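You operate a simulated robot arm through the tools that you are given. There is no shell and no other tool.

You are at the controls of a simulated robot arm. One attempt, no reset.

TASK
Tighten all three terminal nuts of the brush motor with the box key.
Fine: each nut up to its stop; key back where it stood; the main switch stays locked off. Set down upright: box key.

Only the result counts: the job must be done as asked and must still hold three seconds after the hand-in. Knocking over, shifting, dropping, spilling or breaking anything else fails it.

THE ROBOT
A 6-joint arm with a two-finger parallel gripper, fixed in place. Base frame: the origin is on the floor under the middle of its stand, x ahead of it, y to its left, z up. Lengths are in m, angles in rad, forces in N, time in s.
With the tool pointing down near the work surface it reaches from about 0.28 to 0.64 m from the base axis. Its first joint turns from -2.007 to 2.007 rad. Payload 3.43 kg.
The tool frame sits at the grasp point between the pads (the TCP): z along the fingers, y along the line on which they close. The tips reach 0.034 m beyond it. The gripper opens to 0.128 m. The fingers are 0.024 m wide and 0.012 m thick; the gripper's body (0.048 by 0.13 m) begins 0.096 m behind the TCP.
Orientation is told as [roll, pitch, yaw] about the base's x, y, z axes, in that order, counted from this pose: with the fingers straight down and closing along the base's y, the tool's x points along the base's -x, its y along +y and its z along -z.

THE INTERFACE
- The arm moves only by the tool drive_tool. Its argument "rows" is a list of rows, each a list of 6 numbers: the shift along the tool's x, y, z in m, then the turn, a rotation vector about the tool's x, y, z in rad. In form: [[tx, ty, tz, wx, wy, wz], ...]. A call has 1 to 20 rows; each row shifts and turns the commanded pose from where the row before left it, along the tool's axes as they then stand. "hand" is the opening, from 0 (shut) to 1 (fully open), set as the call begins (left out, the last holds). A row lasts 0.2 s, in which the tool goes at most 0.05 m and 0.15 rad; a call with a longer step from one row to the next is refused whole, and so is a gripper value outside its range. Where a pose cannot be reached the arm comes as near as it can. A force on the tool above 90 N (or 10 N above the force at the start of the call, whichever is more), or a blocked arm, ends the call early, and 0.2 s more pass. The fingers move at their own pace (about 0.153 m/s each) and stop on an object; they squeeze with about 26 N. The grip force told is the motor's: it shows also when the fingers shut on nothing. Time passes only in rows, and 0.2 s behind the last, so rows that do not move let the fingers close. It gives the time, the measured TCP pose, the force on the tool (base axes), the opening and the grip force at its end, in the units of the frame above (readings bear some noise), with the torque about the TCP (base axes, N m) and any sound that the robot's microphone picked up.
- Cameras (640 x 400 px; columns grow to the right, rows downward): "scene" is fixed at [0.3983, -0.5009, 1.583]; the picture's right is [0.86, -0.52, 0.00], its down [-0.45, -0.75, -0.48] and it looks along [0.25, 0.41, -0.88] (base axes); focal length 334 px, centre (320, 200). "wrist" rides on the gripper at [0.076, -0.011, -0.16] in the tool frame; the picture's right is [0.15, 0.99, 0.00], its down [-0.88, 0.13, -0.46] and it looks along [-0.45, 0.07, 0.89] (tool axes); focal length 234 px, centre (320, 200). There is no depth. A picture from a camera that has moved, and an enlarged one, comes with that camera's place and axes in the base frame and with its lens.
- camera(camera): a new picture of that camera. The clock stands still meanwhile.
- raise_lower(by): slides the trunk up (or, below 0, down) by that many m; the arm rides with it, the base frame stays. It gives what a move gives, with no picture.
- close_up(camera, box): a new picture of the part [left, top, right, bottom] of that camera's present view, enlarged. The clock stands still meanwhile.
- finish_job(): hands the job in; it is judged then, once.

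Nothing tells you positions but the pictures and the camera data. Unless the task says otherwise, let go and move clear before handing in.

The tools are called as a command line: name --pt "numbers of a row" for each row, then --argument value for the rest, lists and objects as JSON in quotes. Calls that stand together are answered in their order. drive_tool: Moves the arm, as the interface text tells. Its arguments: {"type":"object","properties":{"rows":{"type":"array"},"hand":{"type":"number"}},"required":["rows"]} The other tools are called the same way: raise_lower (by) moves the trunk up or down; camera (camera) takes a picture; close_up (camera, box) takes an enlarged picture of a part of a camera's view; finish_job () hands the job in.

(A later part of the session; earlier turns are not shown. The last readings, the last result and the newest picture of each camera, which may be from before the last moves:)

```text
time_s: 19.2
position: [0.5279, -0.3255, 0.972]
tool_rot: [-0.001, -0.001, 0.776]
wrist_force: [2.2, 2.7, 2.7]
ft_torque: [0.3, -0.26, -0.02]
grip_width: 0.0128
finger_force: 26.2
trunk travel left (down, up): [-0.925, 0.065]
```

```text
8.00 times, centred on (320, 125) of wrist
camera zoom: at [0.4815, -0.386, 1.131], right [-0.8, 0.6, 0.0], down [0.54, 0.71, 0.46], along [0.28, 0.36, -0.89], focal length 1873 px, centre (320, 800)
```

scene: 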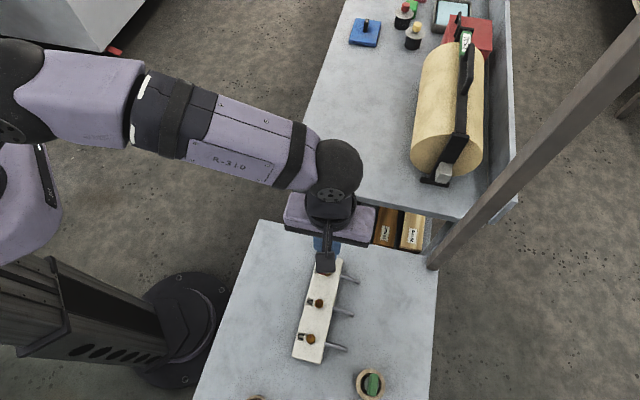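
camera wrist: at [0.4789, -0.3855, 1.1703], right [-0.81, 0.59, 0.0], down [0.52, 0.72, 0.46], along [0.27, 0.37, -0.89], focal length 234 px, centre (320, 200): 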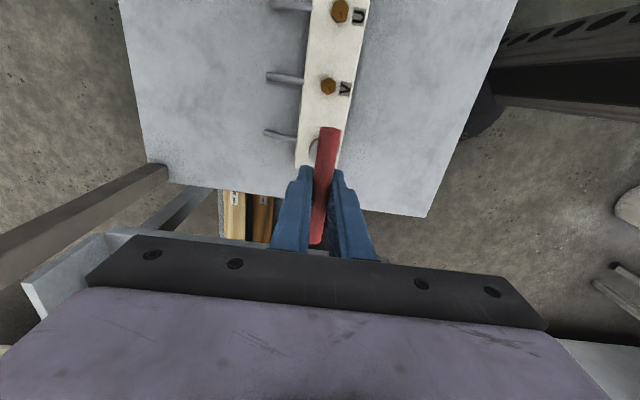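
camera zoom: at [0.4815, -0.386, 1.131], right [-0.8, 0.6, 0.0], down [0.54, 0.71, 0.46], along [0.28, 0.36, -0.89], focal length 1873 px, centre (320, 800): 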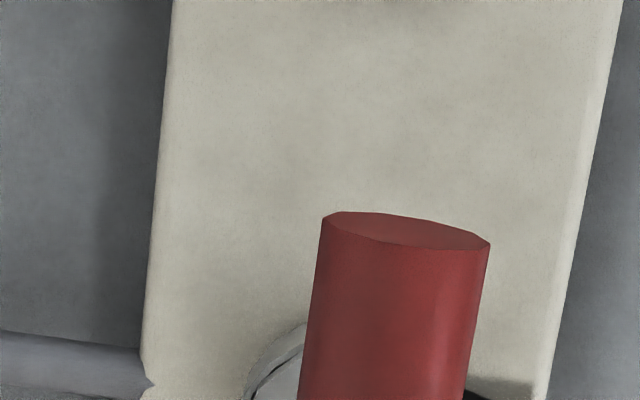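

There is contact with a small sideways push along the bar (+x, +y), and the socket is already a few mm below the estimated nut top. I'll shift 1 mm that way to relieve it.

drive_tool --pt "-0.001 0 0 0 0 0" --pt "0 0 0 0 0 0"

drive_tool --pt "0 0 0.001 0 0 0" --pt "0 0 0 0 0 0"

close_up --camera "wrist" --box '[290, 100, 350, 150]'

```text
time_s: 19.8
position: [0.5267, -0.325, 0.9724]
tool_rot: [0.001, 0.0, 0.775]
wrist_force: [1.2, 0.9, -1.9]
ft_torque: [0.1, -0.04, 0.02]
grip_width: 0.0127
finger_force: 25.9
trunk travel left (down, up): [-0.925, 0.065]
```

```text
time_s: 20.4
position: [0.5265, -0.3256, 0.9727]
tool_rot: [-0.001, 0.001, 0.777]
wrist_force: [1.1, 0.5, -0.6]
ft_torque: [0.02, -0.03, 0.0]
grip_width: 0.0129
finger_force: 26.6
trunk travel left (down, up): [-0.925, 0.065]
```

```text
8.00 times, centred on (320, 125) of wrist
camera zoom: at [0.4817, -0.386, 1.1304], right [-0.8, 0.6, 0.0], down [0.54, 0.71, 0.46], along [0.27, 0.36, -0.89], focal length 1873 px, centre (320, 800)
```

zoom: 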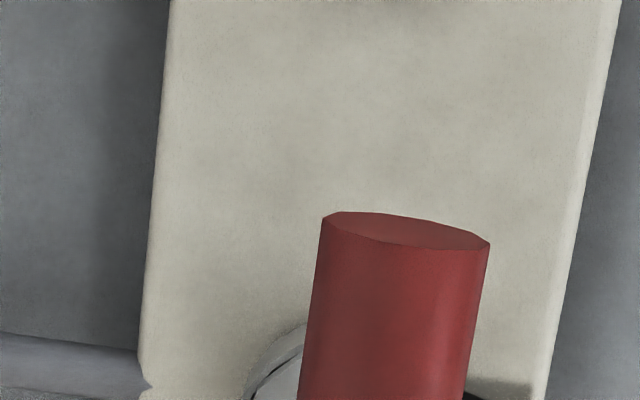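

The side force is relieved. Continuing down in 1 mm steps.

drive_tool --pt "0 0 0.001 0 0 0" --pt "0 0 0.001 0 0 0" --pt "0 0 0 0 0 0"

drive_tool --pt "0 0 0.001 0 0 0" --pt "0 0 0.001 0 0 0" --pt "0 0 0 0 0 0"

close_up --camera "wrist" --box '[290, 100, 350, 150]'

camera --camera "scene"

```text
time_s: 21.2
position: [0.5278, -0.325, 0.9686]
tool_rot: [-0.001, -0.001, 0.777]
wrist_force: [-0.5, 0.0, -1.6]
ft_torque: [0.05, -0.05, 0.0]
grip_width: 0.013
finger_force: 25.9
trunk travel left (down, up): [-0.925, 0.065]
```

```text
time_s: 22.0
position: [0.5264, -0.3248, 0.9669]
tool_rot: [0.0, 0.0, 0.777]
wrist_force: [1.6, 1.3, -0.2]
ft_torque: [0.09, -0.13, -0.02]
grip_width: 0.0128
finger_force: 26.1
trunk travel left (down, up): [-0.925, 0.065]
```

```text
8.00 times, centred on (320, 125) of wrist
camera zoom: at [0.4814, -0.386, 1.1262], right [-0.8, 0.6, 0.0], down [0.54, 0.71, 0.46], along [0.28, 0.36, -0.89], focal length 1873 px, centre (320, 800)
```

zoom: 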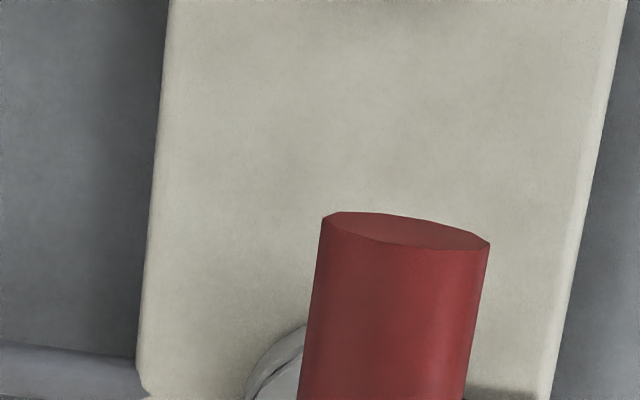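

```text
taken
```

scene: 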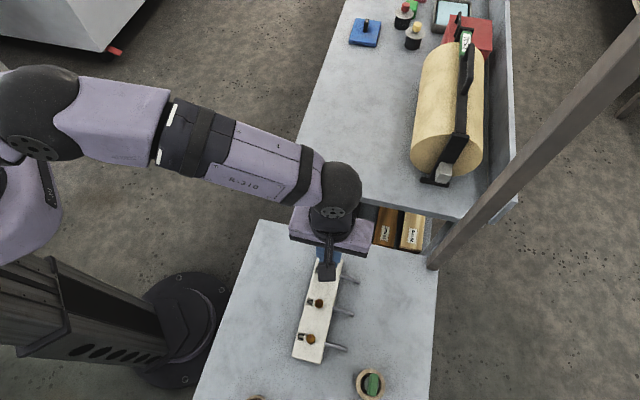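

The socket has slid about 10 mm over nut W with almost no resistance. A little more until it bottoms gently.

drive_tool --pt "0 0 0.001 0 0 0" --pt "0 0 0.001 0 0 0" --pt "0 0 0 0 0 0"

drive_tool --pt "0 0 0.001 0 0 0" --pt "0 0 0 0 0 0"

drive_tool --pt "0 0 0.001 0 0 0" --pt "0 0 0 0 0 0"

close_up --camera "wrist" --box '[280, 90, 380, 190]'

```text
time_s: 22.8
position: [0.5265, -0.3258, 0.9649]
tool_rot: [-0.001, 0.0, 0.778]
wrist_force: [0.7, 2.2, 2.2]
ft_torque: [0.2, -0.12, -0.01]
grip_width: 0.013
finger_force: 25.9
trunk travel left (down, up): [-0.925, 0.065]
```

```text
time_s: 23.4
position: [0.5265, -0.3251, 0.9655]
tool_rot: [-0.002, -0.001, 0.777]
wrist_force: [2.7, 4.4, 3.5]
ft_torque: [0.26, -0.25, -0.02]
grip_width: 0.0129
finger_force: 26.0
trunk travel left (down, up): [-0.925, 0.065]
```

```text
time_s: 24.0
position: [0.5261, -0.3255, 0.9658]
tool_rot: [-0.003, 0.0, 0.777]
wrist_force: [3.1, 3.7, 12.6]
ft_torque: [0.2, -0.22, -0.05]
grip_width: 0.013
finger_force: 26.4
trunk travel left (down, up): [-0.925, 0.065]
```

```text
4.00 times, centred on (330, 140) of wrist
camera zoom: at [0.4811, -0.3862, 1.1243], right [-0.8, 0.6, 0.0], down [0.54, 0.71, 0.46], along [0.28, 0.36, -0.89], focal length 937 px, centre (280, 440)
```

zoom: 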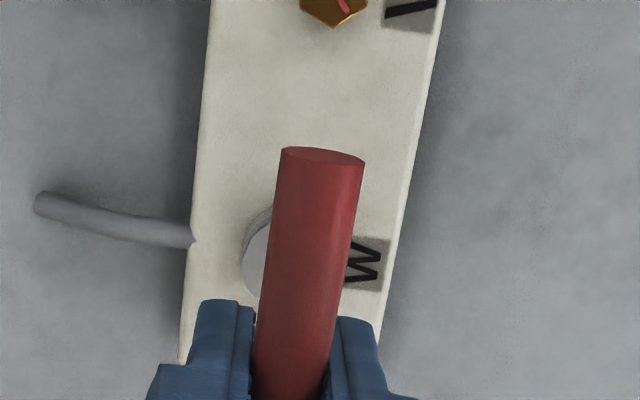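

The socket is bottomed on nut W with about 12 N. I'll relax the push, trim the side load, and start turning clockwise in small steps while watching the torque.

drive_tool --pt "-0.0008 0 -0.001 0 0 0" --pt "0 0 0 0 0 0"

drive_tool --pt "0 0 0 0 0 0.05" --pt "0 0 0 0 0 0.05" --pt "0 0 0 0 0 0"

```text
time_s: 24.6
position: [0.5263, -0.3241, 0.9652]
tool_rot: [-0.002, 0.0, 0.776]
wrist_force: [2.7, 2.1, 7.7]
ft_torque: [0.12, -0.2, -0.01]
grip_width: 0.0131
finger_force: 26.0
trunk travel left (down, up): [-0.925, 0.065]
```

```text
time_s: 25.4
position: [0.527, -0.3237, 0.9655]
tool_rot: [-0.005, 0.0, 0.674]
wrist_force: [2.0, 3.6, 14.3]
ft_torque: [0.08, -0.13, 0.04]
grip_width: 0.013
finger_force: 26.0
trunk travel left (down, up): [-0.925, 0.065]
```

The torque is still tiny, so I'll continue turning in 0.1 rad increments with a bit less push.

drive_tool --pt "0 0 -0.0005 0 0 0.05" --pt "0 0 0 0 0 0.05" --pt "0 0 0 0 0 0"

drive_tool --pt "0 0 0 0 0 0.05" --pt "0 0 0 0 0 0.05" --pt "0 0 0 0 0 0"

close_up --camera "wrist" --box '[270, 90, 370, 250]'

```text
time_s: 26.2
position: [0.5255, -0.3257, 0.9648]
tool_rot: [-0.003, 0.001, 0.575]
wrist_force: [2.2, 3.2, 15.4]
ft_torque: [0.06, -0.12, 0.03]
grip_width: 0.013
finger_force: 25.8
trunk travel left (down, up): [-0.925, 0.065]
```

```text
time_s: 27.0
position: [0.5263, -0.3242, 0.9652]
tool_rot: [0.001, 0.0, 0.478]
wrist_force: [1.2, 1.2, 10.8]
ft_torque: [-0.06, 0.04, 0.05]
grip_width: 0.0132
finger_force: 26.0
trunk travel left (down, up): [-0.925, 0.065]
```

```text
2.50 times, centred on (320, 170) of wrist
camera zoom: at [0.4646, -0.3689, 1.1238], right [-0.58, 0.81, 0.0], down [0.72, 0.52, 0.46], along [0.37, 0.27, -0.89], focal length 585 px, centre (320, 275)
```

zoom: 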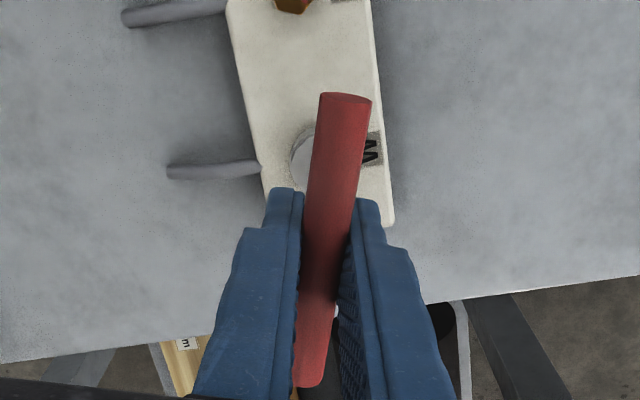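

It has turned 0.3 rad with low torque of about 0.05 N·m, and the nut may be running down freely. I'll keep turning and watching.

drive_tool --pt "0 0 -0.0005 0 0 0.08" --pt "0 0 0 0 0 0.08" --pt "0 0 0 0 0 0"

drive_tool --pt "0 0 0 0 0 0.08" --pt "0 0 0 0 0 0.08" --pt "0 0 0 0 0 0"

drive_tool --pt "0 0 0 0 0 0.08" --pt "0 0 0 0 0 0.08" --pt "0 0 0 0 0 0"

```text
time_s: 27.8
position: [0.5267, -0.325, 0.9652]
tool_rot: [0.002, 0.002, 0.314]
wrist_force: [-2.4, 0.4, 5.0]
ft_torque: [-0.06, 0.22, 0.01]
grip_width: 0.013
finger_force: 25.8
trunk travel left (down, up): [-0.925, 0.065]
```

```text
time_s: 28.6
position: [0.5259, -0.3253, 0.9644]
tool_rot: [0.001, 0.001, 0.155]
wrist_force: [-3.0, -0.9, -1.9]
ft_torque: [-0.08, 0.35, -0.01]
grip_width: 0.0127
finger_force: 26.1
trunk travel left (down, up): [-0.925, 0.065]
```

```text
time_s: 29.4
position: [0.5251, -0.3253, 0.9655]
tool_rot: [0.0, 0.0, -0.004]
wrist_force: [-3.6, -0.4, -2.3]
ft_torque: [-0.03, 0.32, 0.03]
grip_width: 0.0131
finger_force: 26.3
trunk travel left (down, up): [-0.925, 0.065]
```

I've turned 45° with hardly any torque. I'll check the view for any clue before going further.

close_up --camera "wrist" --box '[270, 90, 370, 250]'

close_up --camera "scene" --box '[290, 230, 370, 290]'

```text
2.50 times, centred on (320, 170) of wrist
camera zoom: at [0.4517, -0.3358, 1.1238], right [-0.14, 0.99, 0.0], down [0.88, 0.13, 0.46], along [0.45, 0.07, -0.89], focal length 585 px, centre (320, 275)
```

zoom: 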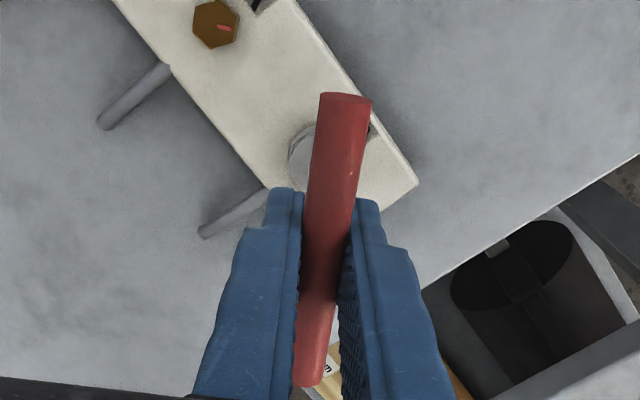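

```text
6.67 times, centred on (330, 260) of scene
camera zoom: at [0.3983, -0.5009, 1.583], right [0.86, -0.52, 0.0], down [-0.45, -0.75, -0.48], along [0.25, 0.41, -0.88], focal length 2226 px, centre (253, -200)
```

zoom: 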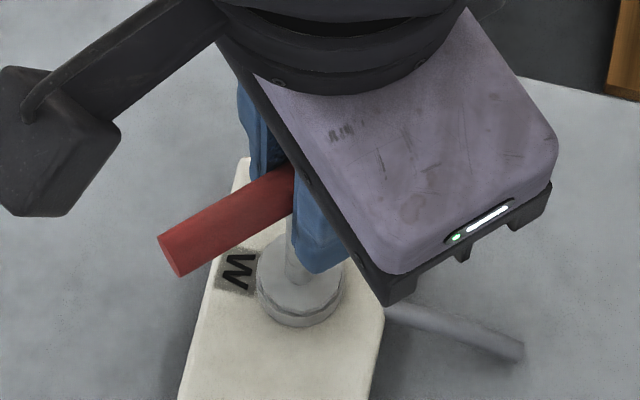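

I'll trim 1 mm against the side load and continue turning clockwise.

drive_tool --pt "0.001 0 0 0 0 0.08" --pt "0 0 0.0005 0 0 0.08" --pt "0 0 0 0 0 0"

drive_tool --pt "0 0 0 0 0 0.08" --pt "0 0 0 0 0 0.08" --pt "0 0 0 0 0 0"

drive_tool --pt "0 0 0 0 0 0.08" --pt "0 0 0 0 0 0.08" --pt "0 0 0 0 0 0"

drive_tool --pt "0 0 0 0 0 0.08" --pt "0 0 0 0 0 0.08" --pt "0 0 0 0 0 0"

```text
time_s: 30.2
position: [0.5258, -0.3244, 0.9648]
tool_rot: [0.002, -0.002, -0.164]
wrist_force: [1.6, -0.2, -2.8]
ft_torque: [0.02, -0.14, 0.0]
grip_width: 0.0129
finger_force: 25.5
trunk travel left (down, up): [-0.925, 0.065]
```

```text
time_s: 31.0
position: [0.5273, -0.3256, 0.9649]
tool_rot: [0.001, 0.0, -0.325]
wrist_force: [2.1, -1.5, 1.5]
ft_torque: [-0.08, -0.23, 0.0]
grip_width: 0.013
finger_force: 25.9
trunk travel left (down, up): [-0.925, 0.065]
```

```text
time_s: 31.8
position: [0.5257, -0.3258, 0.9652]
tool_rot: [-0.001, -0.001, -0.483]
wrist_force: [3.8, -3.0, 5.6]
ft_torque: [-0.14, -0.33, 0.02]
grip_width: 0.0127
finger_force: 25.7
trunk travel left (down, up): [-0.925, 0.065]
```

```text
time_s: 32.6
position: [0.5267, -0.3265, 0.9652]
tool_rot: [0.001, -0.001, -0.642]
wrist_force: [4.0, -4.6, 6.7]
ft_torque: [-0.33, -0.35, 0.04]
grip_width: 0.0129
finger_force: 25.7
trunk travel left (down, up): [-0.925, 0.065]
```

I've turned 81° so far, still with low torque. I'll trim the side load and keep turning.

drive_tool --pt "-0.001 0 -0.0005 0 0 0.08" --pt "0 0 0 0 0 0.08" --pt "0 0 0 0 0 0"

drive_tool --pt "0 0 0 0 0 0.08" --pt "0 0 0 0 0 0.08" --pt "0 0 0 0 0 0"

drive_tool --pt "0 0 0 0 0 0.08" --pt "0 0 0 0 0 0.08" --pt "0 0 0 0 0 0"

close_up --camera "wrist" --box '[260, 80, 380, 250]'

close_up --camera "scene" --box '[290, 230, 370, 290]'

```text
time_s: 33.4
position: [0.5272, -0.3261, 0.9649]
tool_rot: [-0.001, 0.0, -0.803]
wrist_force: [0.8, -2.8, 7.7]
ft_torque: [-0.15, -0.17, 0.05]
grip_width: 0.0128
finger_force: 26.2
trunk travel left (down, up): [-0.925, 0.065]
```

```text
time_s: 34.2
position: [0.5268, -0.3261, 0.9647]
tool_rot: [0.0, 0.001, -0.963]
wrist_force: [-0.6, -3.7, 6.5]
ft_torque: [-0.28, -0.13, 0.05]
grip_width: 0.0128
finger_force: 25.9
trunk travel left (down, up): [-0.925, 0.065]
```

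```text
time_s: 35.0
position: [0.5271, -0.3262, 0.9655]
tool_rot: [0.002, 0.002, -1.124]
wrist_force: [1.9, -3.0, 2.0]
ft_torque: [-0.23, -0.13, 0.04]
grip_width: 0.0132
finger_force: 26.1
trunk travel left (down, up): [-0.925, 0.065]
```

```text
2.35 times, centred on (320, 165) of wrist
camera zoom: at [0.485, -0.2626, 1.1239], right [0.83, 0.56, 0.0], down [0.5, -0.74, 0.45], along [0.25, -0.38, -0.89], focal length 551 px, centre (320, 282)
```

zoom: 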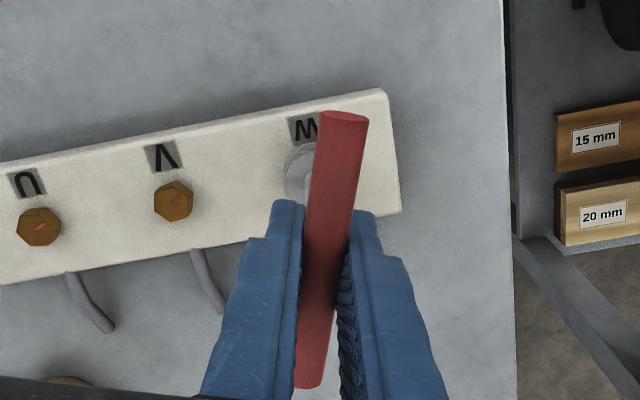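

```text
6.67 times, centred on (330, 260) of scene
camera zoom: at [0.3983, -0.5009, 1.583], right [0.86, -0.52, 0.0], down [-0.45, -0.75, -0.48], along [0.25, 0.41, -0.88], focal length 2226 px, centre (253, -200)
```

zoom: 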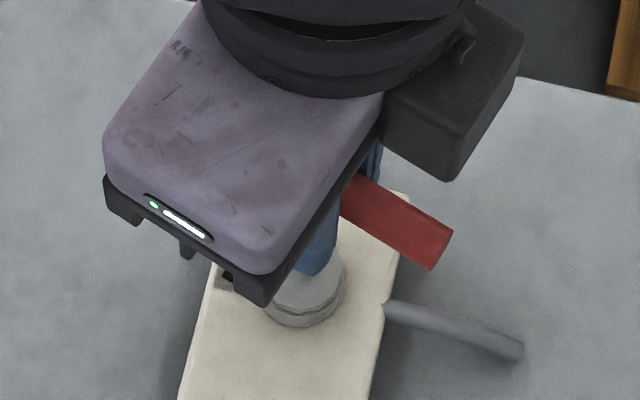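

Turned 109° with a steady 0.04–0.05 N·m, which looks like the nut's running friction. Continuing.

drive_tool --pt "0 0 0 0 0 0.08" --pt "0 0 0 0 0 0.08" --pt "0 0 0 0 0 0"

drive_tool --pt "0 0 0 0 0 0.08" --pt "0 0 0 0 0 0.08" --pt "0 0 0 0 0 0"

drive_tool --pt "0 0 0 0 0 0.08" --pt "0 0 0 0 0 0.08" --pt "0 0 0 0 0 0"

drive_tool --pt "0 0 0 0 0 0.08" --pt "0 0 0 0 0 0.08" --pt "0 0 0 0 0 0"

```text
time_s: 35.8
position: [0.5265, -0.3257, 0.9649]
tool_rot: [0.0, 0.001, -1.284]
wrist_force: [0.0, -4.8, 0.0]
ft_torque: [-0.39, -0.02, 0.04]
grip_width: 0.0127
finger_force: 26.3
trunk travel left (down, up): [-0.925, 0.065]
```

```text
time_s: 36.6
position: [0.5265, -0.3264, 0.9654]
tool_rot: [0.0, 0.0, -1.443]
wrist_force: [0.9, -4.2, 0.0]
ft_torque: [-0.34, -0.04, 0.01]
grip_width: 0.0126
finger_force: 26.4
trunk travel left (down, up): [-0.925, 0.065]
```

```text
time_s: 37.4
position: [0.5277, -0.3268, 0.9663]
tool_rot: [-0.002, 0.0, -1.603]
wrist_force: [-4.3, -3.4, -0.9]
ft_torque: [-0.22, 0.05, 0.58]
grip_width: 0.0139
finger_force: 25.9
trunk travel left (down, up): [-0.925, 0.065]
```

```text
time_s: 38.2
position: [0.5266, -0.3266, 0.9659]
tool_rot: [0.001, 0.002, -1.764]
wrist_force: [-4.1, -0.1, -1.9]
ft_torque: [0.0, -0.04, 0.64]
grip_width: 0.0172
finger_force: 26.6
trunk travel left (down, up): [-0.925, 0.065]
```

The torque jumped to about 0.6 N·m and the bar began twisting in the fingers, so nut W has reached its stop at a key bearing near -1.57. I'll turn the tool back just enough to relieve the wind-up, without loosening the nut.

drive_tool --pt "0 0 0 0 0 -0.06" --pt "0 0 0 0 0 -0.06" --pt "0 0 0 0 0 0"

drive_tool --pt "0 0 0 0 0 -0.04" --pt "0 0 0 0 0 0"

close_up --camera "wrist" --box '[260, 80, 380, 250]'

```text
time_s: 39.0
position: [0.5282, -0.3267, 0.9648]
tool_rot: [0.0, 0.001, -1.639]
wrist_force: [-4.7, 1.9, -1.0]
ft_torque: [0.25, 0.07, 0.63]
grip_width: 0.0142
finger_force: 26.0
trunk travel left (down, up): [-0.925, 0.065]
```

```text
time_s: 39.6
position: [0.5276, -0.3249, 0.9652]
tool_rot: [0.003, 0.0, -1.602]
wrist_force: [-2.8, 2.9, 2.8]
ft_torque: [0.27, 0.02, 0.6]
grip_width: 0.0133
finger_force: 25.3
trunk travel left (down, up): [-0.925, 0.065]
```

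```text
2.35 times, centred on (320, 165) of wrist
camera zoom: at [0.5195, -0.2491, 1.1241], right [0.99, 0.12, 0.0], down [0.1, -0.88, 0.46], along [0.05, -0.45, -0.89], focal length 551 px, centre (320, 282)
```

zoom: 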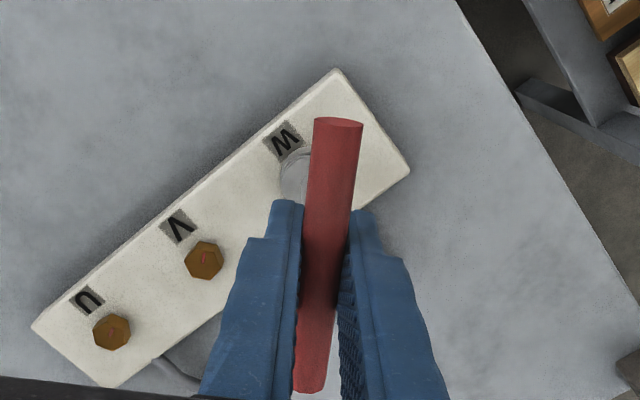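

The key sits at about -1.586 rad, still under torque. I'll ease back another 0.02 rad, then lift straight up and check W's mark.

drive_tool --pt "0 0 0 0 0 -0.018" --pt "0 0 0 0 0 0"

```text
time_s: 40.2
position: [0.5275, -0.3256, 0.9662]
tool_rot: [0.0, 0.0, -1.585]
wrist_force: [-2.6, 2.2, 1.8]
ft_torque: [0.25, 0.0, 0.48]
grip_width: 0.0133
finger_force: 26.2
trunk travel left (down, up): [-0.925, 0.065]
```

drive_tool --pt "0 0 0 0 0 -0.015" --pt "0 0 0 0 0 0"

drive_tool --pt "0 0 0 0 0 -0.015" --pt "0 0 0 0 0 0"

```text
time_s: 40.8
position: [0.5267, -0.3263, 0.9658]
tool_rot: [0.0, 0.0, -1.567]
wrist_force: [-1.7, 2.6, -0.4]
ft_torque: [0.22, -0.04, 0.45]
grip_width: 0.0133
finger_force: 25.6
trunk travel left (down, up): [-0.925, 0.065]
```

```text
time_s: 41.4
position: [0.5268, -0.3255, 0.9662]
tool_rot: [0.0, -0.001, -1.553]
wrist_force: [-3.2, 2.3, 1.9]
ft_torque: [0.26, 0.03, 0.42]
grip_width: 0.0131
finger_force: 26.4
trunk travel left (down, up): [-0.925, 0.065]
```

drive_tool --pt "0 0 0 0 0 -0.025" --pt "0 0 0 0 0 0"

drive_tool --pt "0 0 0 0 0 -0.025" --pt "0 0 0 0 0 0"

close_up --camera "wrist" --box '[260, 80, 380, 250]'

```text
time_s: 42.0
position: [0.5271, -0.3273, 0.966]
tool_rot: [0.001, 0.0, -1.526]
wrist_force: [-1.9, 0.3, -0.1]
ft_torque: [0.11, 0.01, 0.29]
grip_width: 0.0133
finger_force: 26.2
trunk travel left (down, up): [-0.925, 0.065]
```

```text
time_s: 42.6
position: [0.5274, -0.3254, 0.9645]
tool_rot: [-0.001, -0.001, -1.503]
wrist_force: [-1.5, 2.4, 0.9]
ft_torque: [0.2, 0.0, 0.22]
grip_width: 0.0128
finger_force: 26.0
trunk travel left (down, up): [-0.925, 0.065]
```

```text
2.35 times, centred on (320, 165) of wrist
camera zoom: at [0.5117, -0.2506, 1.1242], right [0.98, 0.21, 0.0], down [0.19, -0.87, 0.46], along [0.1, -0.45, -0.89], focal length 551 px, centre (320, 282)
```

zoom: 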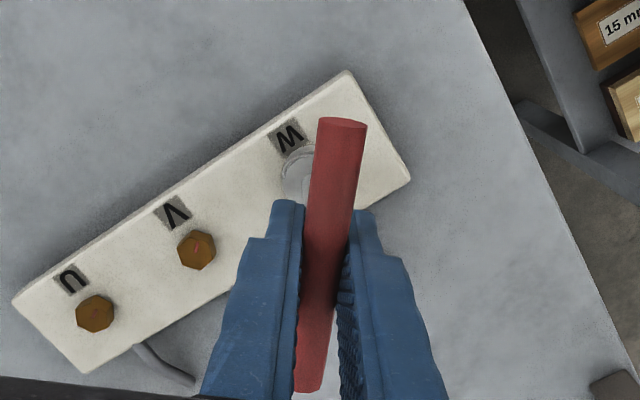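

The torque is unwinding linearly and should reach zero near -1.44. I'll back off to there and lift.

drive_tool --pt "0 0 0 0 0 -0.045" --pt "0 0 0 0 0 0"

drive_tool --pt "0 0 -0.002 0 0 0" --pt "0 0 -0.002 0 0 0" --pt "0 0 0 0 0 0"

```text
time_s: 43.2
position: [0.5271, -0.325, 0.9663]
tool_rot: [-0.001, 0.001, -1.458]
wrist_force: [-0.7, 2.9, 0.6]
ft_torque: [0.31, 0.01, 0.06]
grip_width: 0.0129
finger_force: 26.0
trunk travel left (down, up): [-0.925, 0.065]
```

```text
time_s: 44.0
position: [0.5271, -0.3253, 0.9698]
tool_rot: [-0.001, -0.002, -1.46]
wrist_force: [-0.3, 2.0, 0.8]
ft_torque: [0.17, 0.05, 0.03]
grip_width: 0.013
finger_force: 25.5
trunk travel left (down, up): [-0.925, 0.065]
```

The torque is gone and the key is coming off freely. I'll lift clear and move toward V so that the camera can see W's mark.

drive_tool --pt "0 0 -0.006 0 0 0" --pt "0 0 -0.01 0 0 0" --pt "0 0 -0.015 0 0 0" --pt "0 0 -0.015 0 0 0" --pt "0 0 0 0 0 0"

camera --camera "wrist"

camera --camera "scene"

```text
time_s: 45.2
position: [0.5284, -0.3267, 1.0156]
tool_rot: [-0.001, 0.0, -1.46]
wrist_force: [0.1, 0.3, -1.2]
ft_torque: [0.01, 0.0, 0.02]
grip_width: 0.0128
finger_force: 26.2
trunk travel left (down, up): [-0.925, 0.065]
```

```text
taken
camera wrist: at [0.5096, -0.252, 1.1739], right [0.97, 0.26, 0.0], down [0.23, -0.86, 0.46], along [0.12, -0.44, -0.89], focal length 234 px, centre (320, 200)
```

wrist: 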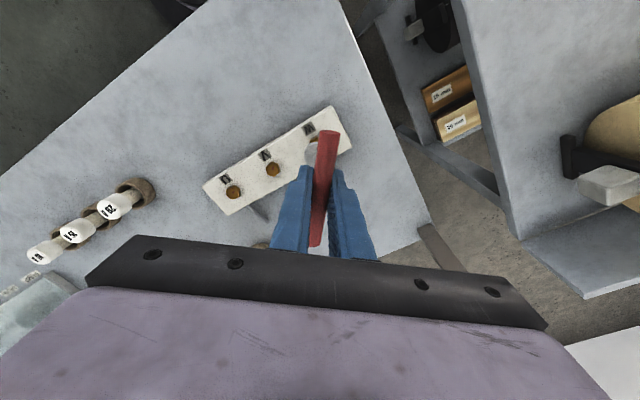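

```text
taken
```

scene: 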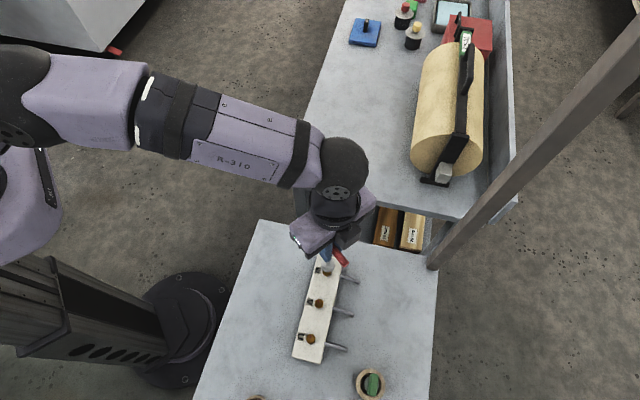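

W's nut is partly hidden; I'll shift over to above V and look at W's mark from there.

drive_tool --pt "-0.007 -0.009 0 0 0 0" --pt "-0.012 -0.016 0 0 0 0" --pt "-0.012 -0.016 0 0 0 0" --pt "-0.0124 -0.0152 0 0 0 0" --pt "0 0 0 0 0 0"

close_up --camera "wrist" --box '[260, 80, 420, 190]'

close_up --camera "scene" --box '[310, 260, 342, 280]'

```text
time_s: 46.4
position: [0.4737, -0.3768, 1.0133]
tool_rot: [-0.001, 0.001, -1.456]
wrist_force: [0.4, -0.3, -0.4]
ft_torque: [0.0, 0.01, 0.01]
grip_width: 0.0128
finger_force: 26.3
trunk travel left (down, up): [-0.925, 0.065]
```

```text
3.64 times, centred on (340, 135) of wrist
camera zoom: at [0.4559, -0.302, 1.1726], right [0.97, 0.26, 0.0], down [0.23, -0.86, 0.46], along [0.12, -0.44, -0.89], focal length 852 px, centre (247, 436)
```

zoom: 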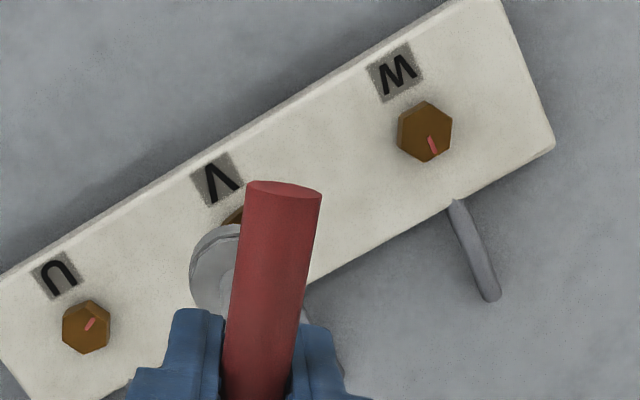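

```text
16.00 times, centred on (326, 270) of scene
camera zoom: at [0.3983, -0.5009, 1.583], right [0.86, -0.52, 0.0], down [-0.45, -0.75, -0.48], along [0.25, 0.41, -0.88], focal length 5343 px, centre (224, -920)
```

zoom: 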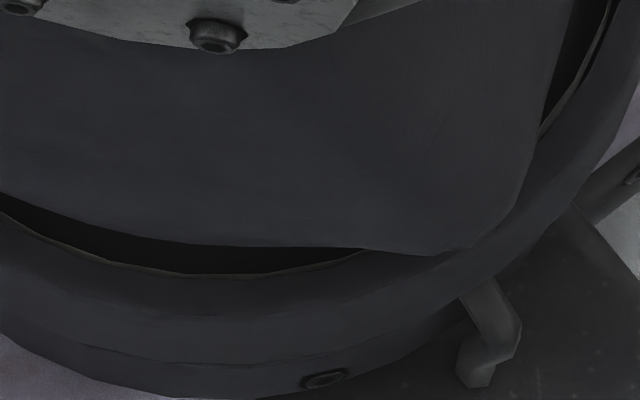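

W's mark turned from about 74° to about -50°, so the key really drove the nut roughly 125° to its stop. Now I'll turn the tool back (key in the air) to about 54° to match V's corner bearing.

drive_tool --pt "0 0 0 0 0 -0.07" --pt "0 0 0 0 0 -0.14" --pt "0 0 0 0 0 -0.14" --pt "0 0 0 0 0 -0.14" --pt "0 0 0 0 0 -0.14" --pt "0 0 0 0 0 -0.14" --pt "0 0 0 0 0 -0.14" --pt "0 0 0 0 0 -0.14" --pt "0 0 0 0 0 -0.14" --pt "0 0 0 0 0 -0.14" --pt "0 0 0 0 0 -0.14" --pt "0 0 0 0 0 -0.14" --pt "0 0 0 0 0 -0.14" --pt "0 0 0 0 0 -0.14" --pt "0 0 0 0 0 -0.14" --pt "0 0 0 0 0 -0.14" --pt "0 0 0 0 0 -0.14" --pt "0 0 0 0 0 -0.097" --pt "0 0 0 0 0 0" --pt "0 0 0 0 0 0"

close_up --camera "wrist" --box '[270, 0, 370, 180]'

camera --camera "wrist"

```text
time_s: 50.6
position: [0.4759, -0.3734, 1.015]
tool_rot: [-0.001, -0.001, 0.948]
wrist_force: [1.0, 0.1, -0.7]
ft_torque: [-0.02, 0.03, 0.02]
grip_width: 0.0127
finger_force: 25.6
trunk travel left (down, up): [-0.925, 0.065]
```

```text
2.22 times, centred on (320, 90) of wrist
camera zoom: at [0.4426, -0.4427, 1.174], right [-0.89, 0.46, 0.0], down [0.41, 0.79, 0.46], along [0.21, 0.41, -0.89], focal length 520 px, centre (320, 444)
```

zoom: 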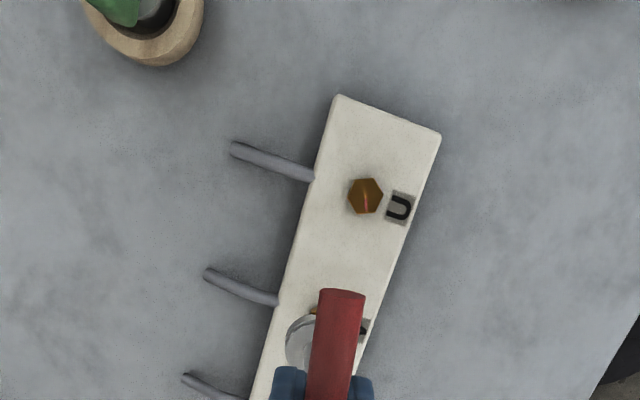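

```text
taken
camera wrist: at [0.4426, -0.4427, 1.174], right [-0.89, 0.46, 0.0], down [0.41, 0.79, 0.46], along [0.21, 0.41, -0.89], focal length 234 px, centre (320, 200)
```

wrist: 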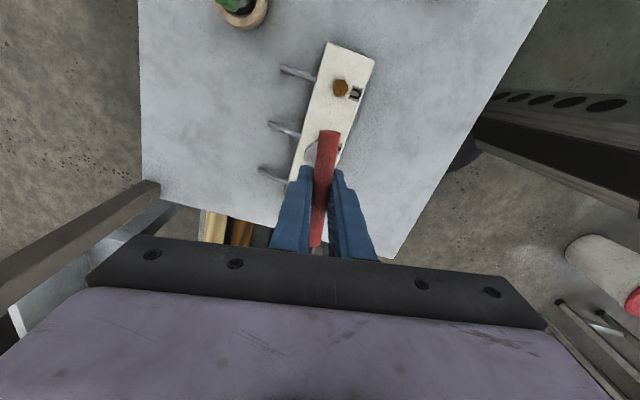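

The TCP is over V's predicted position. I'll check that the bar hasn't slid or twisted in the grip.

close_up --camera "wrist" --box '[260, 110, 390, 270]'

close_up --camera "wrist" --box '[315, 65, 365, 105]'

close_up --camera "wrist" --box '[290, 120, 350, 170]'

```text
2.50 times, centred on (325, 190) of wrist
camera zoom: at [0.4426, -0.4427, 1.174], right [-0.89, 0.46, 0.0], down [0.41, 0.79, 0.46], along [0.21, 0.41, -0.89], focal length 585 px, centre (308, 225)
```

zoom: 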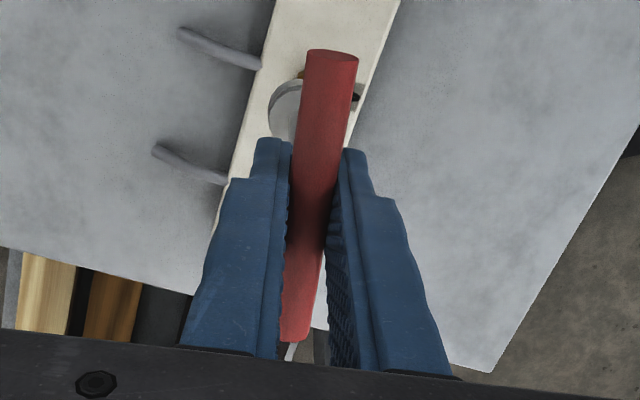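

```text
10.00 times, centred on (340, 85) of wrist
camera zoom: at [0.4426, -0.4427, 1.174], right [-0.89, 0.46, 0.0], down [0.41, 0.79, 0.46], along [0.21, 0.41, -0.89], focal length 2342 px, centre (120, 1350)
```

zoom: 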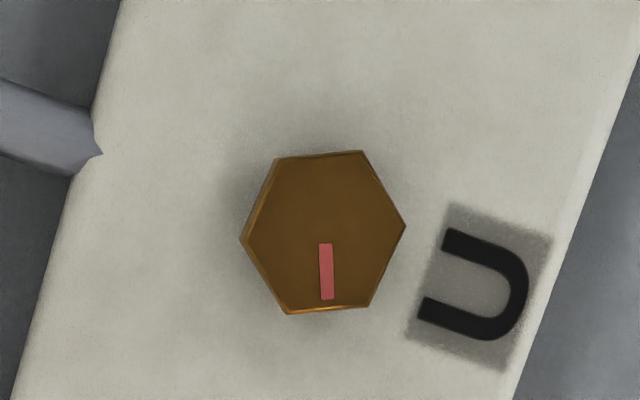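

```text
8.00 times, centred on (320, 145) of wrist
camera zoom: at [0.4426, -0.4427, 1.174], right [-0.89, 0.46, 0.0], down [0.41, 0.79, 0.46], along [0.21, 0.41, -0.89], focal length 1873 px, centre (320, 640)
```

zoom: 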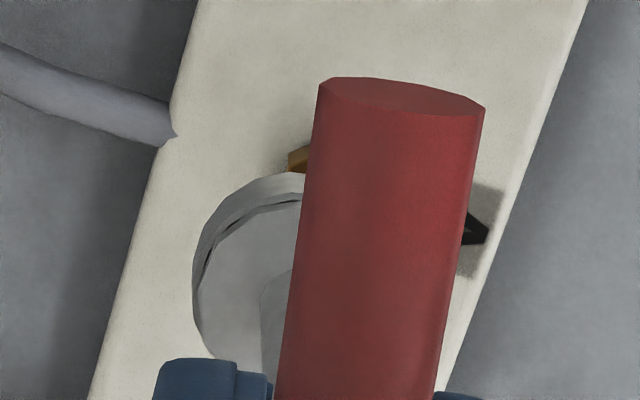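

The key has slid about 2 mm along the bar and leaned about 3° in the grip (socket toward tool -y). I'll tilt the tool by -0.05 rad to make the key vertical, trim position, seat it on V, then re-grip it straight there.

drive_tool --pt "0.0015 0 0 0 0 0.014" --pt "0 0 0 -0.05 0 0" --pt "0 0 0 0 0 0"

close_up --camera "wrist" --box '[290, 120, 350, 170]'

close_up --camera "scene" --box '[290, 270, 350, 320]'

```text
time_s: 51.4
position: [0.4757, -0.3753, 1.0151]
tool_rot: [0.052, 0.0, 0.934]
wrist_force: [-1.0, -0.9, -1.6]
ft_torque: [0.02, 0.0, 0.04]
grip_width: 0.013
finger_force: 26.1
trunk travel left (down, up): [-0.925, 0.065]
```

```text
8.00 times, centred on (320, 145) of wrist
camera zoom: at [0.4467, -0.4484, 1.1736], right [-0.88, 0.47, 0.05], down [0.44, 0.77, 0.46], along [0.18, 0.43, -0.89], focal length 1873 px, centre (320, 640)
```

zoom: 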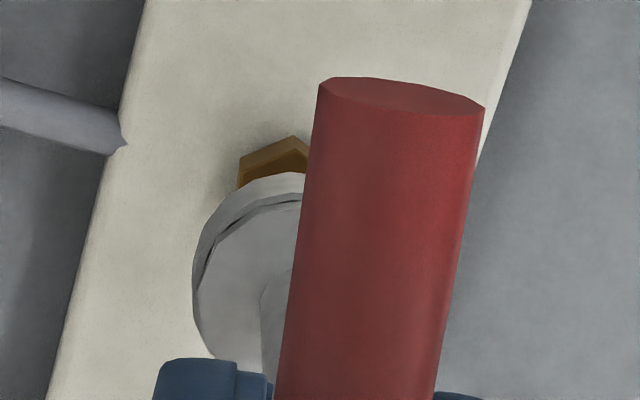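

```text
8.00 times, centred on (320, 295) of scene
camera zoom: at [0.3983, -0.5009, 1.583], right [0.86, -0.52, 0.0], down [-0.45, -0.75, -0.48], along [0.25, 0.41, -0.88], focal length 2672 px, centre (320, -560)
```

zoom: 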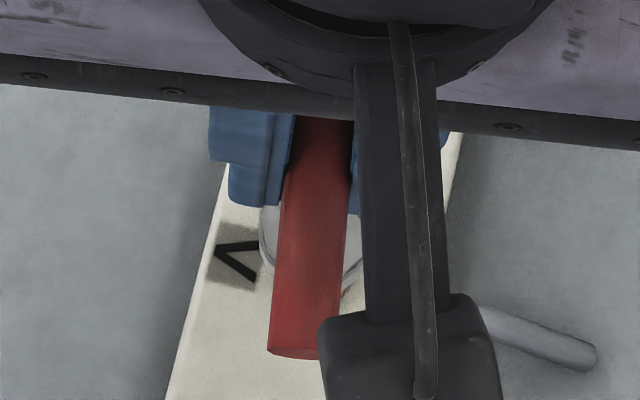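

Key and nut V look lined up to about 1 mm. I'll trim 0.8 mm and lower toward contact along true vertical.

drive_tool --pt "0 -0.0008 0 0 0 0" --pt "0 -0.0006 0.012 0 0 0" --pt "0 -0.0006 0.012 0 0 0" --pt "0 -0.0004 0.008 0 0 0" --pt "0 0 0 0 0 0"

close_up --camera "wrist" --box '[290, 120, 350, 170]'

close_up --camera "scene" --box '[290, 270, 350, 320]'

```text
time_s: 52.6
position: [0.4741, -0.3773, 0.9844]
tool_rot: [0.048, 0.001, 0.934]
wrist_force: [-0.2, -0.2, -0.5]
ft_torque: [-0.04, 0.04, 0.01]
grip_width: 0.0127
finger_force: 25.4
trunk travel left (down, up): [-0.925, 0.065]
```

```text
8.00 times, centred on (320, 145) of wrist
camera zoom: at [0.4461, -0.4492, 1.1416], right [-0.88, 0.47, 0.05], down [0.44, 0.77, 0.46], along [0.18, 0.43, -0.89], focal length 1873 px, centre (320, 640)
```

zoom: 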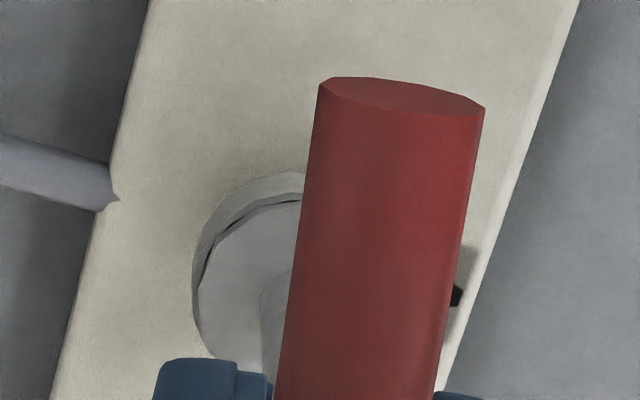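

```text
8.00 times, centred on (320, 295) of scene
camera zoom: at [0.3983, -0.5009, 1.583], right [0.86, -0.52, 0.0], down [-0.45, -0.75, -0.48], along [0.25, 0.41, -0.88], focal length 2672 px, centre (320, -560)
```

zoom: 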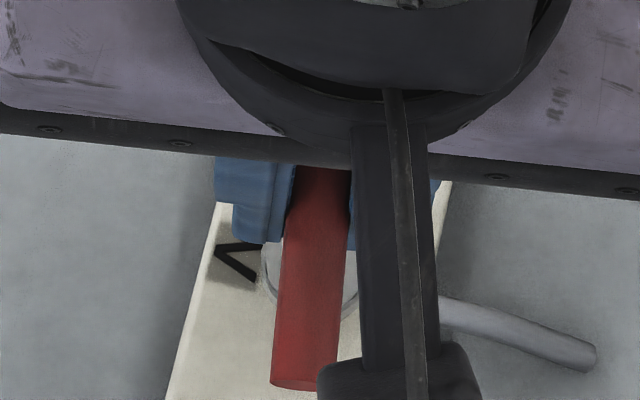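

I'm just above V. A small trim of -1 mm in tool x, then gentle steps down.

drive_tool --pt "-0.001 -0.0001 0.002 0 0 0" --pt "0 -0.0001 0.0015 0 0 0" --pt "0 0 0 0 0 0"

drive_tool --pt "0 -0.0001 0.001 0 0 0" --pt "0 -0.0001 0.001 0 0 0" --pt "0 0 0 0 0 0"

drive_tool --pt "0 -0.0001 0.001 0 0 0" --pt "0 0 0 0 0 0"

drive_tool --pt "0 -0.0001 0.001 0 0 0" --pt "0 0 0 0 0 0"

```text
time_s: 53.4
position: [0.4756, -0.3776, 0.9788]
tool_rot: [0.05, 0.0, 0.931]
wrist_force: [0.3, 0.1, -0.6]
ft_torque: [0.0, 0.01, 0.0]
grip_width: 0.0128
finger_force: 26.3
trunk travel left (down, up): [-0.925, 0.065]
```

```text
time_s: 54.2
position: [0.476, -0.3756, 0.9777]
tool_rot: [0.051, 0.0, 0.935]
wrist_force: [-0.2, 0.9, 0.1]
ft_torque: [-0.03, -0.01, -0.02]
grip_width: 0.0129
finger_force: 26.2
trunk travel left (down, up): [-0.925, 0.065]
```

```text
time_s: 54.8
position: [0.4755, -0.3762, 0.9771]
tool_rot: [0.051, 0.0, 0.933]
wrist_force: [-0.8, 0.5, -1.3]
ft_torque: [0.03, -0.01, 0.02]
grip_width: 0.0131
finger_force: 25.3
trunk travel left (down, up): [-0.925, 0.065]
```

```text
time_s: 55.4
position: [0.4762, -0.3757, 0.9757]
tool_rot: [0.051, -0.001, 0.935]
wrist_force: [-0.4, 0.1, -1.6]
ft_torque: [0.01, -0.04, 0.02]
grip_width: 0.0129
finger_force: 26.1
trunk travel left (down, up): [-0.925, 0.065]
```

drive_tool --pt "0 -0.0001 0.001 0 0 0" --pt "0 0 0 0 0 0"

drive_tool --pt "0 -0.0001 0.001 0 0 0" --pt "0 0 0 0 0 0"

drive_tool --pt "0 -0.0001 0.001 0 0 0" --pt "0 0 0 0 0 0"

close_up --camera "wrist" --box '[290, 120, 350, 170]'

```text
time_s: 56.0
position: [0.4768, -0.3763, 0.9743]
tool_rot: [0.052, 0.002, 0.935]
wrist_force: [-0.2, -0.4, -1.5]
ft_torque: [0.03, -0.04, 0.0]
grip_width: 0.013
finger_force: 25.9
trunk travel left (down, up): [-0.925, 0.065]
```

```text
time_s: 56.6
position: [0.4767, -0.3749, 0.9728]
tool_rot: [0.051, 0.001, 0.935]
wrist_force: [-0.2, 0.6, -1.6]
ft_torque: [0.02, 0.02, -0.02]
grip_width: 0.013
finger_force: 25.9
trunk travel left (down, up): [-0.925, 0.065]
```

```text
time_s: 57.2
position: [0.4769, -0.3755, 0.9736]
tool_rot: [0.051, -0.002, 0.933]
wrist_force: [0.1, 0.0, -1.1]
ft_torque: [-0.01, 0.0, -0.02]
grip_width: 0.0129
finger_force: 25.7
trunk travel left (down, up): [-0.925, 0.065]
```

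```text
8.00 times, centred on (320, 145) of wrist
camera zoom: at [0.4478, -0.4477, 1.1313], right [-0.88, 0.47, 0.05], down [0.44, 0.77, 0.46], along [0.18, 0.43, -0.89], focal length 1873 px, centre (320, 640)
```

zoom: 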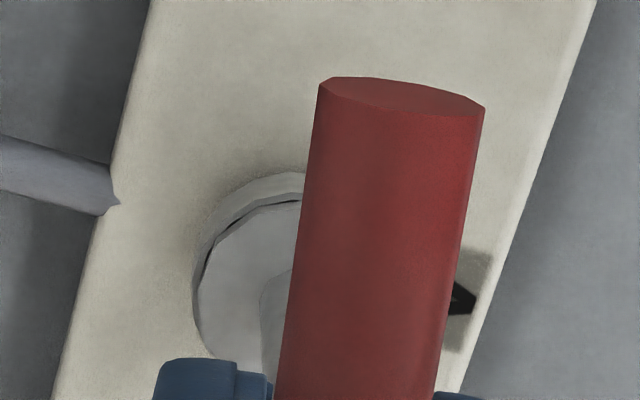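

No force though we're below nut-top level, so the socket is sliding over V. Continuing down until it bottoms.

drive_tool --pt "0 -0.0001 0.0015 0 0 0" --pt "0 -0.0001 0.0015 0 0 0" --pt "0 0 0 0 0 0"

drive_tool --pt "0 -0.0001 0.0015 0 0 0" --pt "0 -0.0001 0.0015 0 0 0" --pt "0 0 0 0 0 0"

drive_tool --pt "0 0 0.001 0 0 0" --pt "0 0 0 0 0 0"

drive_tool --pt "0 0 0.001 0 0 0" --pt "0 0 0 0 0 0"

```text
time_s: 58.0
position: [0.476, -0.376, 0.9696]
tool_rot: [0.052, 0.0, 0.934]
wrist_force: [-1.1, 0.3, -1.0]
ft_torque: [0.0, 0.01, 0.01]
grip_width: 0.013
finger_force: 26.1
trunk travel left (down, up): [-0.925, 0.065]
```

```text
time_s: 58.8
position: [0.4768, -0.3765, 0.9675]
tool_rot: [0.05, 0.001, 0.935]
wrist_force: [0.2, 2.1, -0.6]
ft_torque: [0.11, 0.0, -0.01]
grip_width: 0.0129
finger_force: 25.8
trunk travel left (down, up): [-0.925, 0.065]
```

```text
time_s: 59.4
position: [0.4774, -0.3775, 0.9666]
tool_rot: [0.051, 0.001, 0.933]
wrist_force: [0.9, 0.6, -0.6]
ft_torque: [0.08, 0.01, -0.01]
grip_width: 0.0129
finger_force: 26.4
trunk travel left (down, up): [-0.925, 0.065]
```

```text
time_s: 60.0
position: [0.4759, -0.3763, 0.9656]
tool_rot: [0.05, -0.001, 0.933]
wrist_force: [0.9, 0.4, 2.5]
ft_torque: [0.01, -0.11, -0.01]
grip_width: 0.0127
finger_force: 25.5
trunk travel left (down, up): [-0.925, 0.065]
```

drive_tool --pt "0 0 0.001 0 0 0" --pt "0 0 0 0 0 0"

close_up --camera "wrist" --box '[260, 110, 390, 270]'

close_up --camera "scene" --box '[290, 270, 350, 320]'

```text
time_s: 60.6
position: [0.4761, -0.3756, 0.9655]
tool_rot: [0.047, 0.002, 0.933]
wrist_force: [0.4, -0.5, 11.2]
ft_torque: [-0.14, 0.01, 0.03]
grip_width: 0.0127
finger_force: 25.9
trunk travel left (down, up): [-0.925, 0.065]
```

```text
2.50 times, centred on (325, 190) of wrist
camera zoom: at [0.4469, -0.4479, 1.1233], right [-0.88, 0.47, 0.05], down [0.44, 0.77, 0.46], along [0.18, 0.43, -0.89], focal length 585 px, centre (308, 225)
```

zoom: 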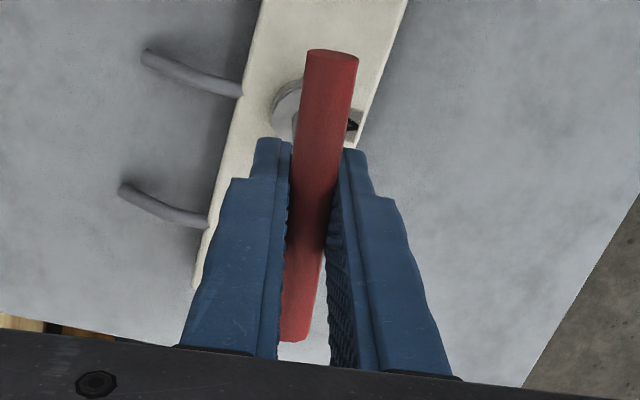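

```text
8.00 times, centred on (320, 295) of scene
camera zoom: at [0.3983, -0.5009, 1.583], right [0.86, -0.52, 0.0], down [-0.45, -0.75, -0.48], along [0.25, 0.41, -0.88], focal length 2672 px, centre (320, -560)
```

zoom: 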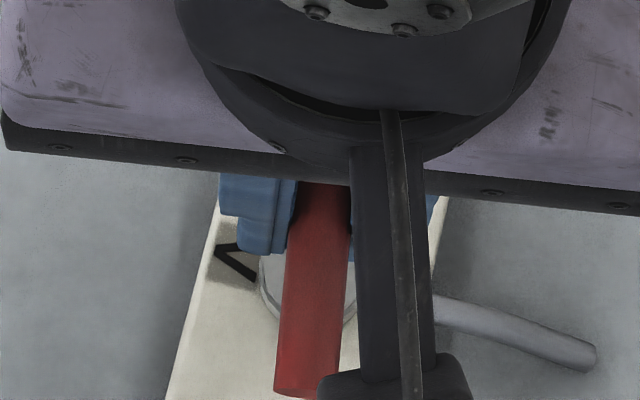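

V is seated (11 N). Now I'll open, level the tool, recentre on the bar and re-grip with the key standing straight on the nut.

drive_tool --pt "0 0 -0.0008 0 0 0" --pt "0 0 0 0 0 0"

drive_tool --pt "0 0 0 0 0 0" --pt "0 0 0 0 0 0" --pt "0 0 0 0.025 0 0" --pt "0 0 0 0.025 0 0" --pt "-0.002 0 0 0 0 0" --pt "0 0 0 0 0 0" --hand 0.3

close_up --camera "wrist" --box '[260, 110, 390, 270]'

close_up --camera "scene" --box '[290, 270, 350, 320]'

```text
time_s: 61.2
position: [0.4755, -0.3736, 0.9649]
tool_rot: [0.048, 0.0, 0.933]
wrist_force: [-2.3, -2.0, 10.6]
ft_torque: [-0.29, 0.16, -0.03]
grip_width: 0.0128
finger_force: 26.1
trunk travel left (down, up): [-0.925, 0.065]
```

```text
time_s: 62.6
position: [0.4781, -0.3747, 0.9646]
tool_rot: [-0.001, 0.0, 0.933]
wrist_force: [-1.0, -0.6, -0.4]
ft_torque: [-0.03, -0.02, 0.01]
grip_width: 0.0385
finger_force: 0.1
trunk travel left (down, up): [-0.925, 0.065]
```

```text
2.50 times, centred on (325, 190) of wrist
camera zoom: at [0.4434, -0.4418, 1.1232], right [-0.88, 0.47, 0.0], down [0.42, 0.79, 0.46], along [0.21, 0.4, -0.89], focal length 585 px, centre (308, 225)
```

zoom: 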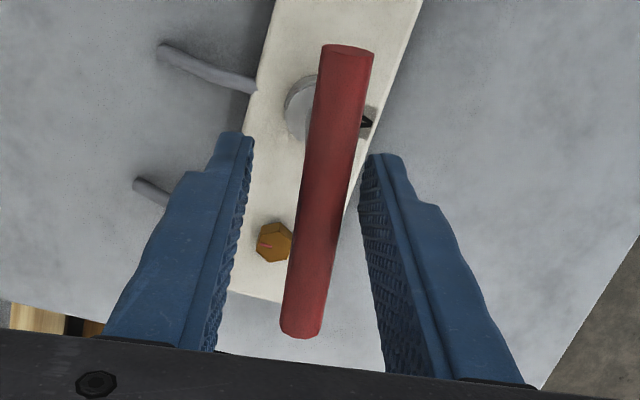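

```text
8.00 times, centred on (320, 295) of scene
camera zoom: at [0.3983, -0.5009, 1.583], right [0.86, -0.52, 0.0], down [-0.45, -0.75, -0.48], along [0.25, 0.41, -0.88], focal length 2672 px, centre (320, -560)
```

zoom: 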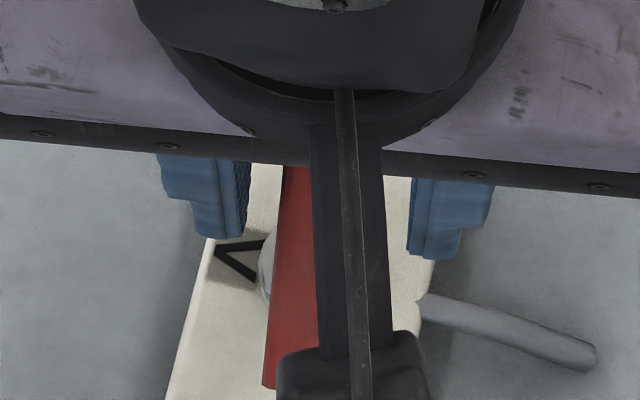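

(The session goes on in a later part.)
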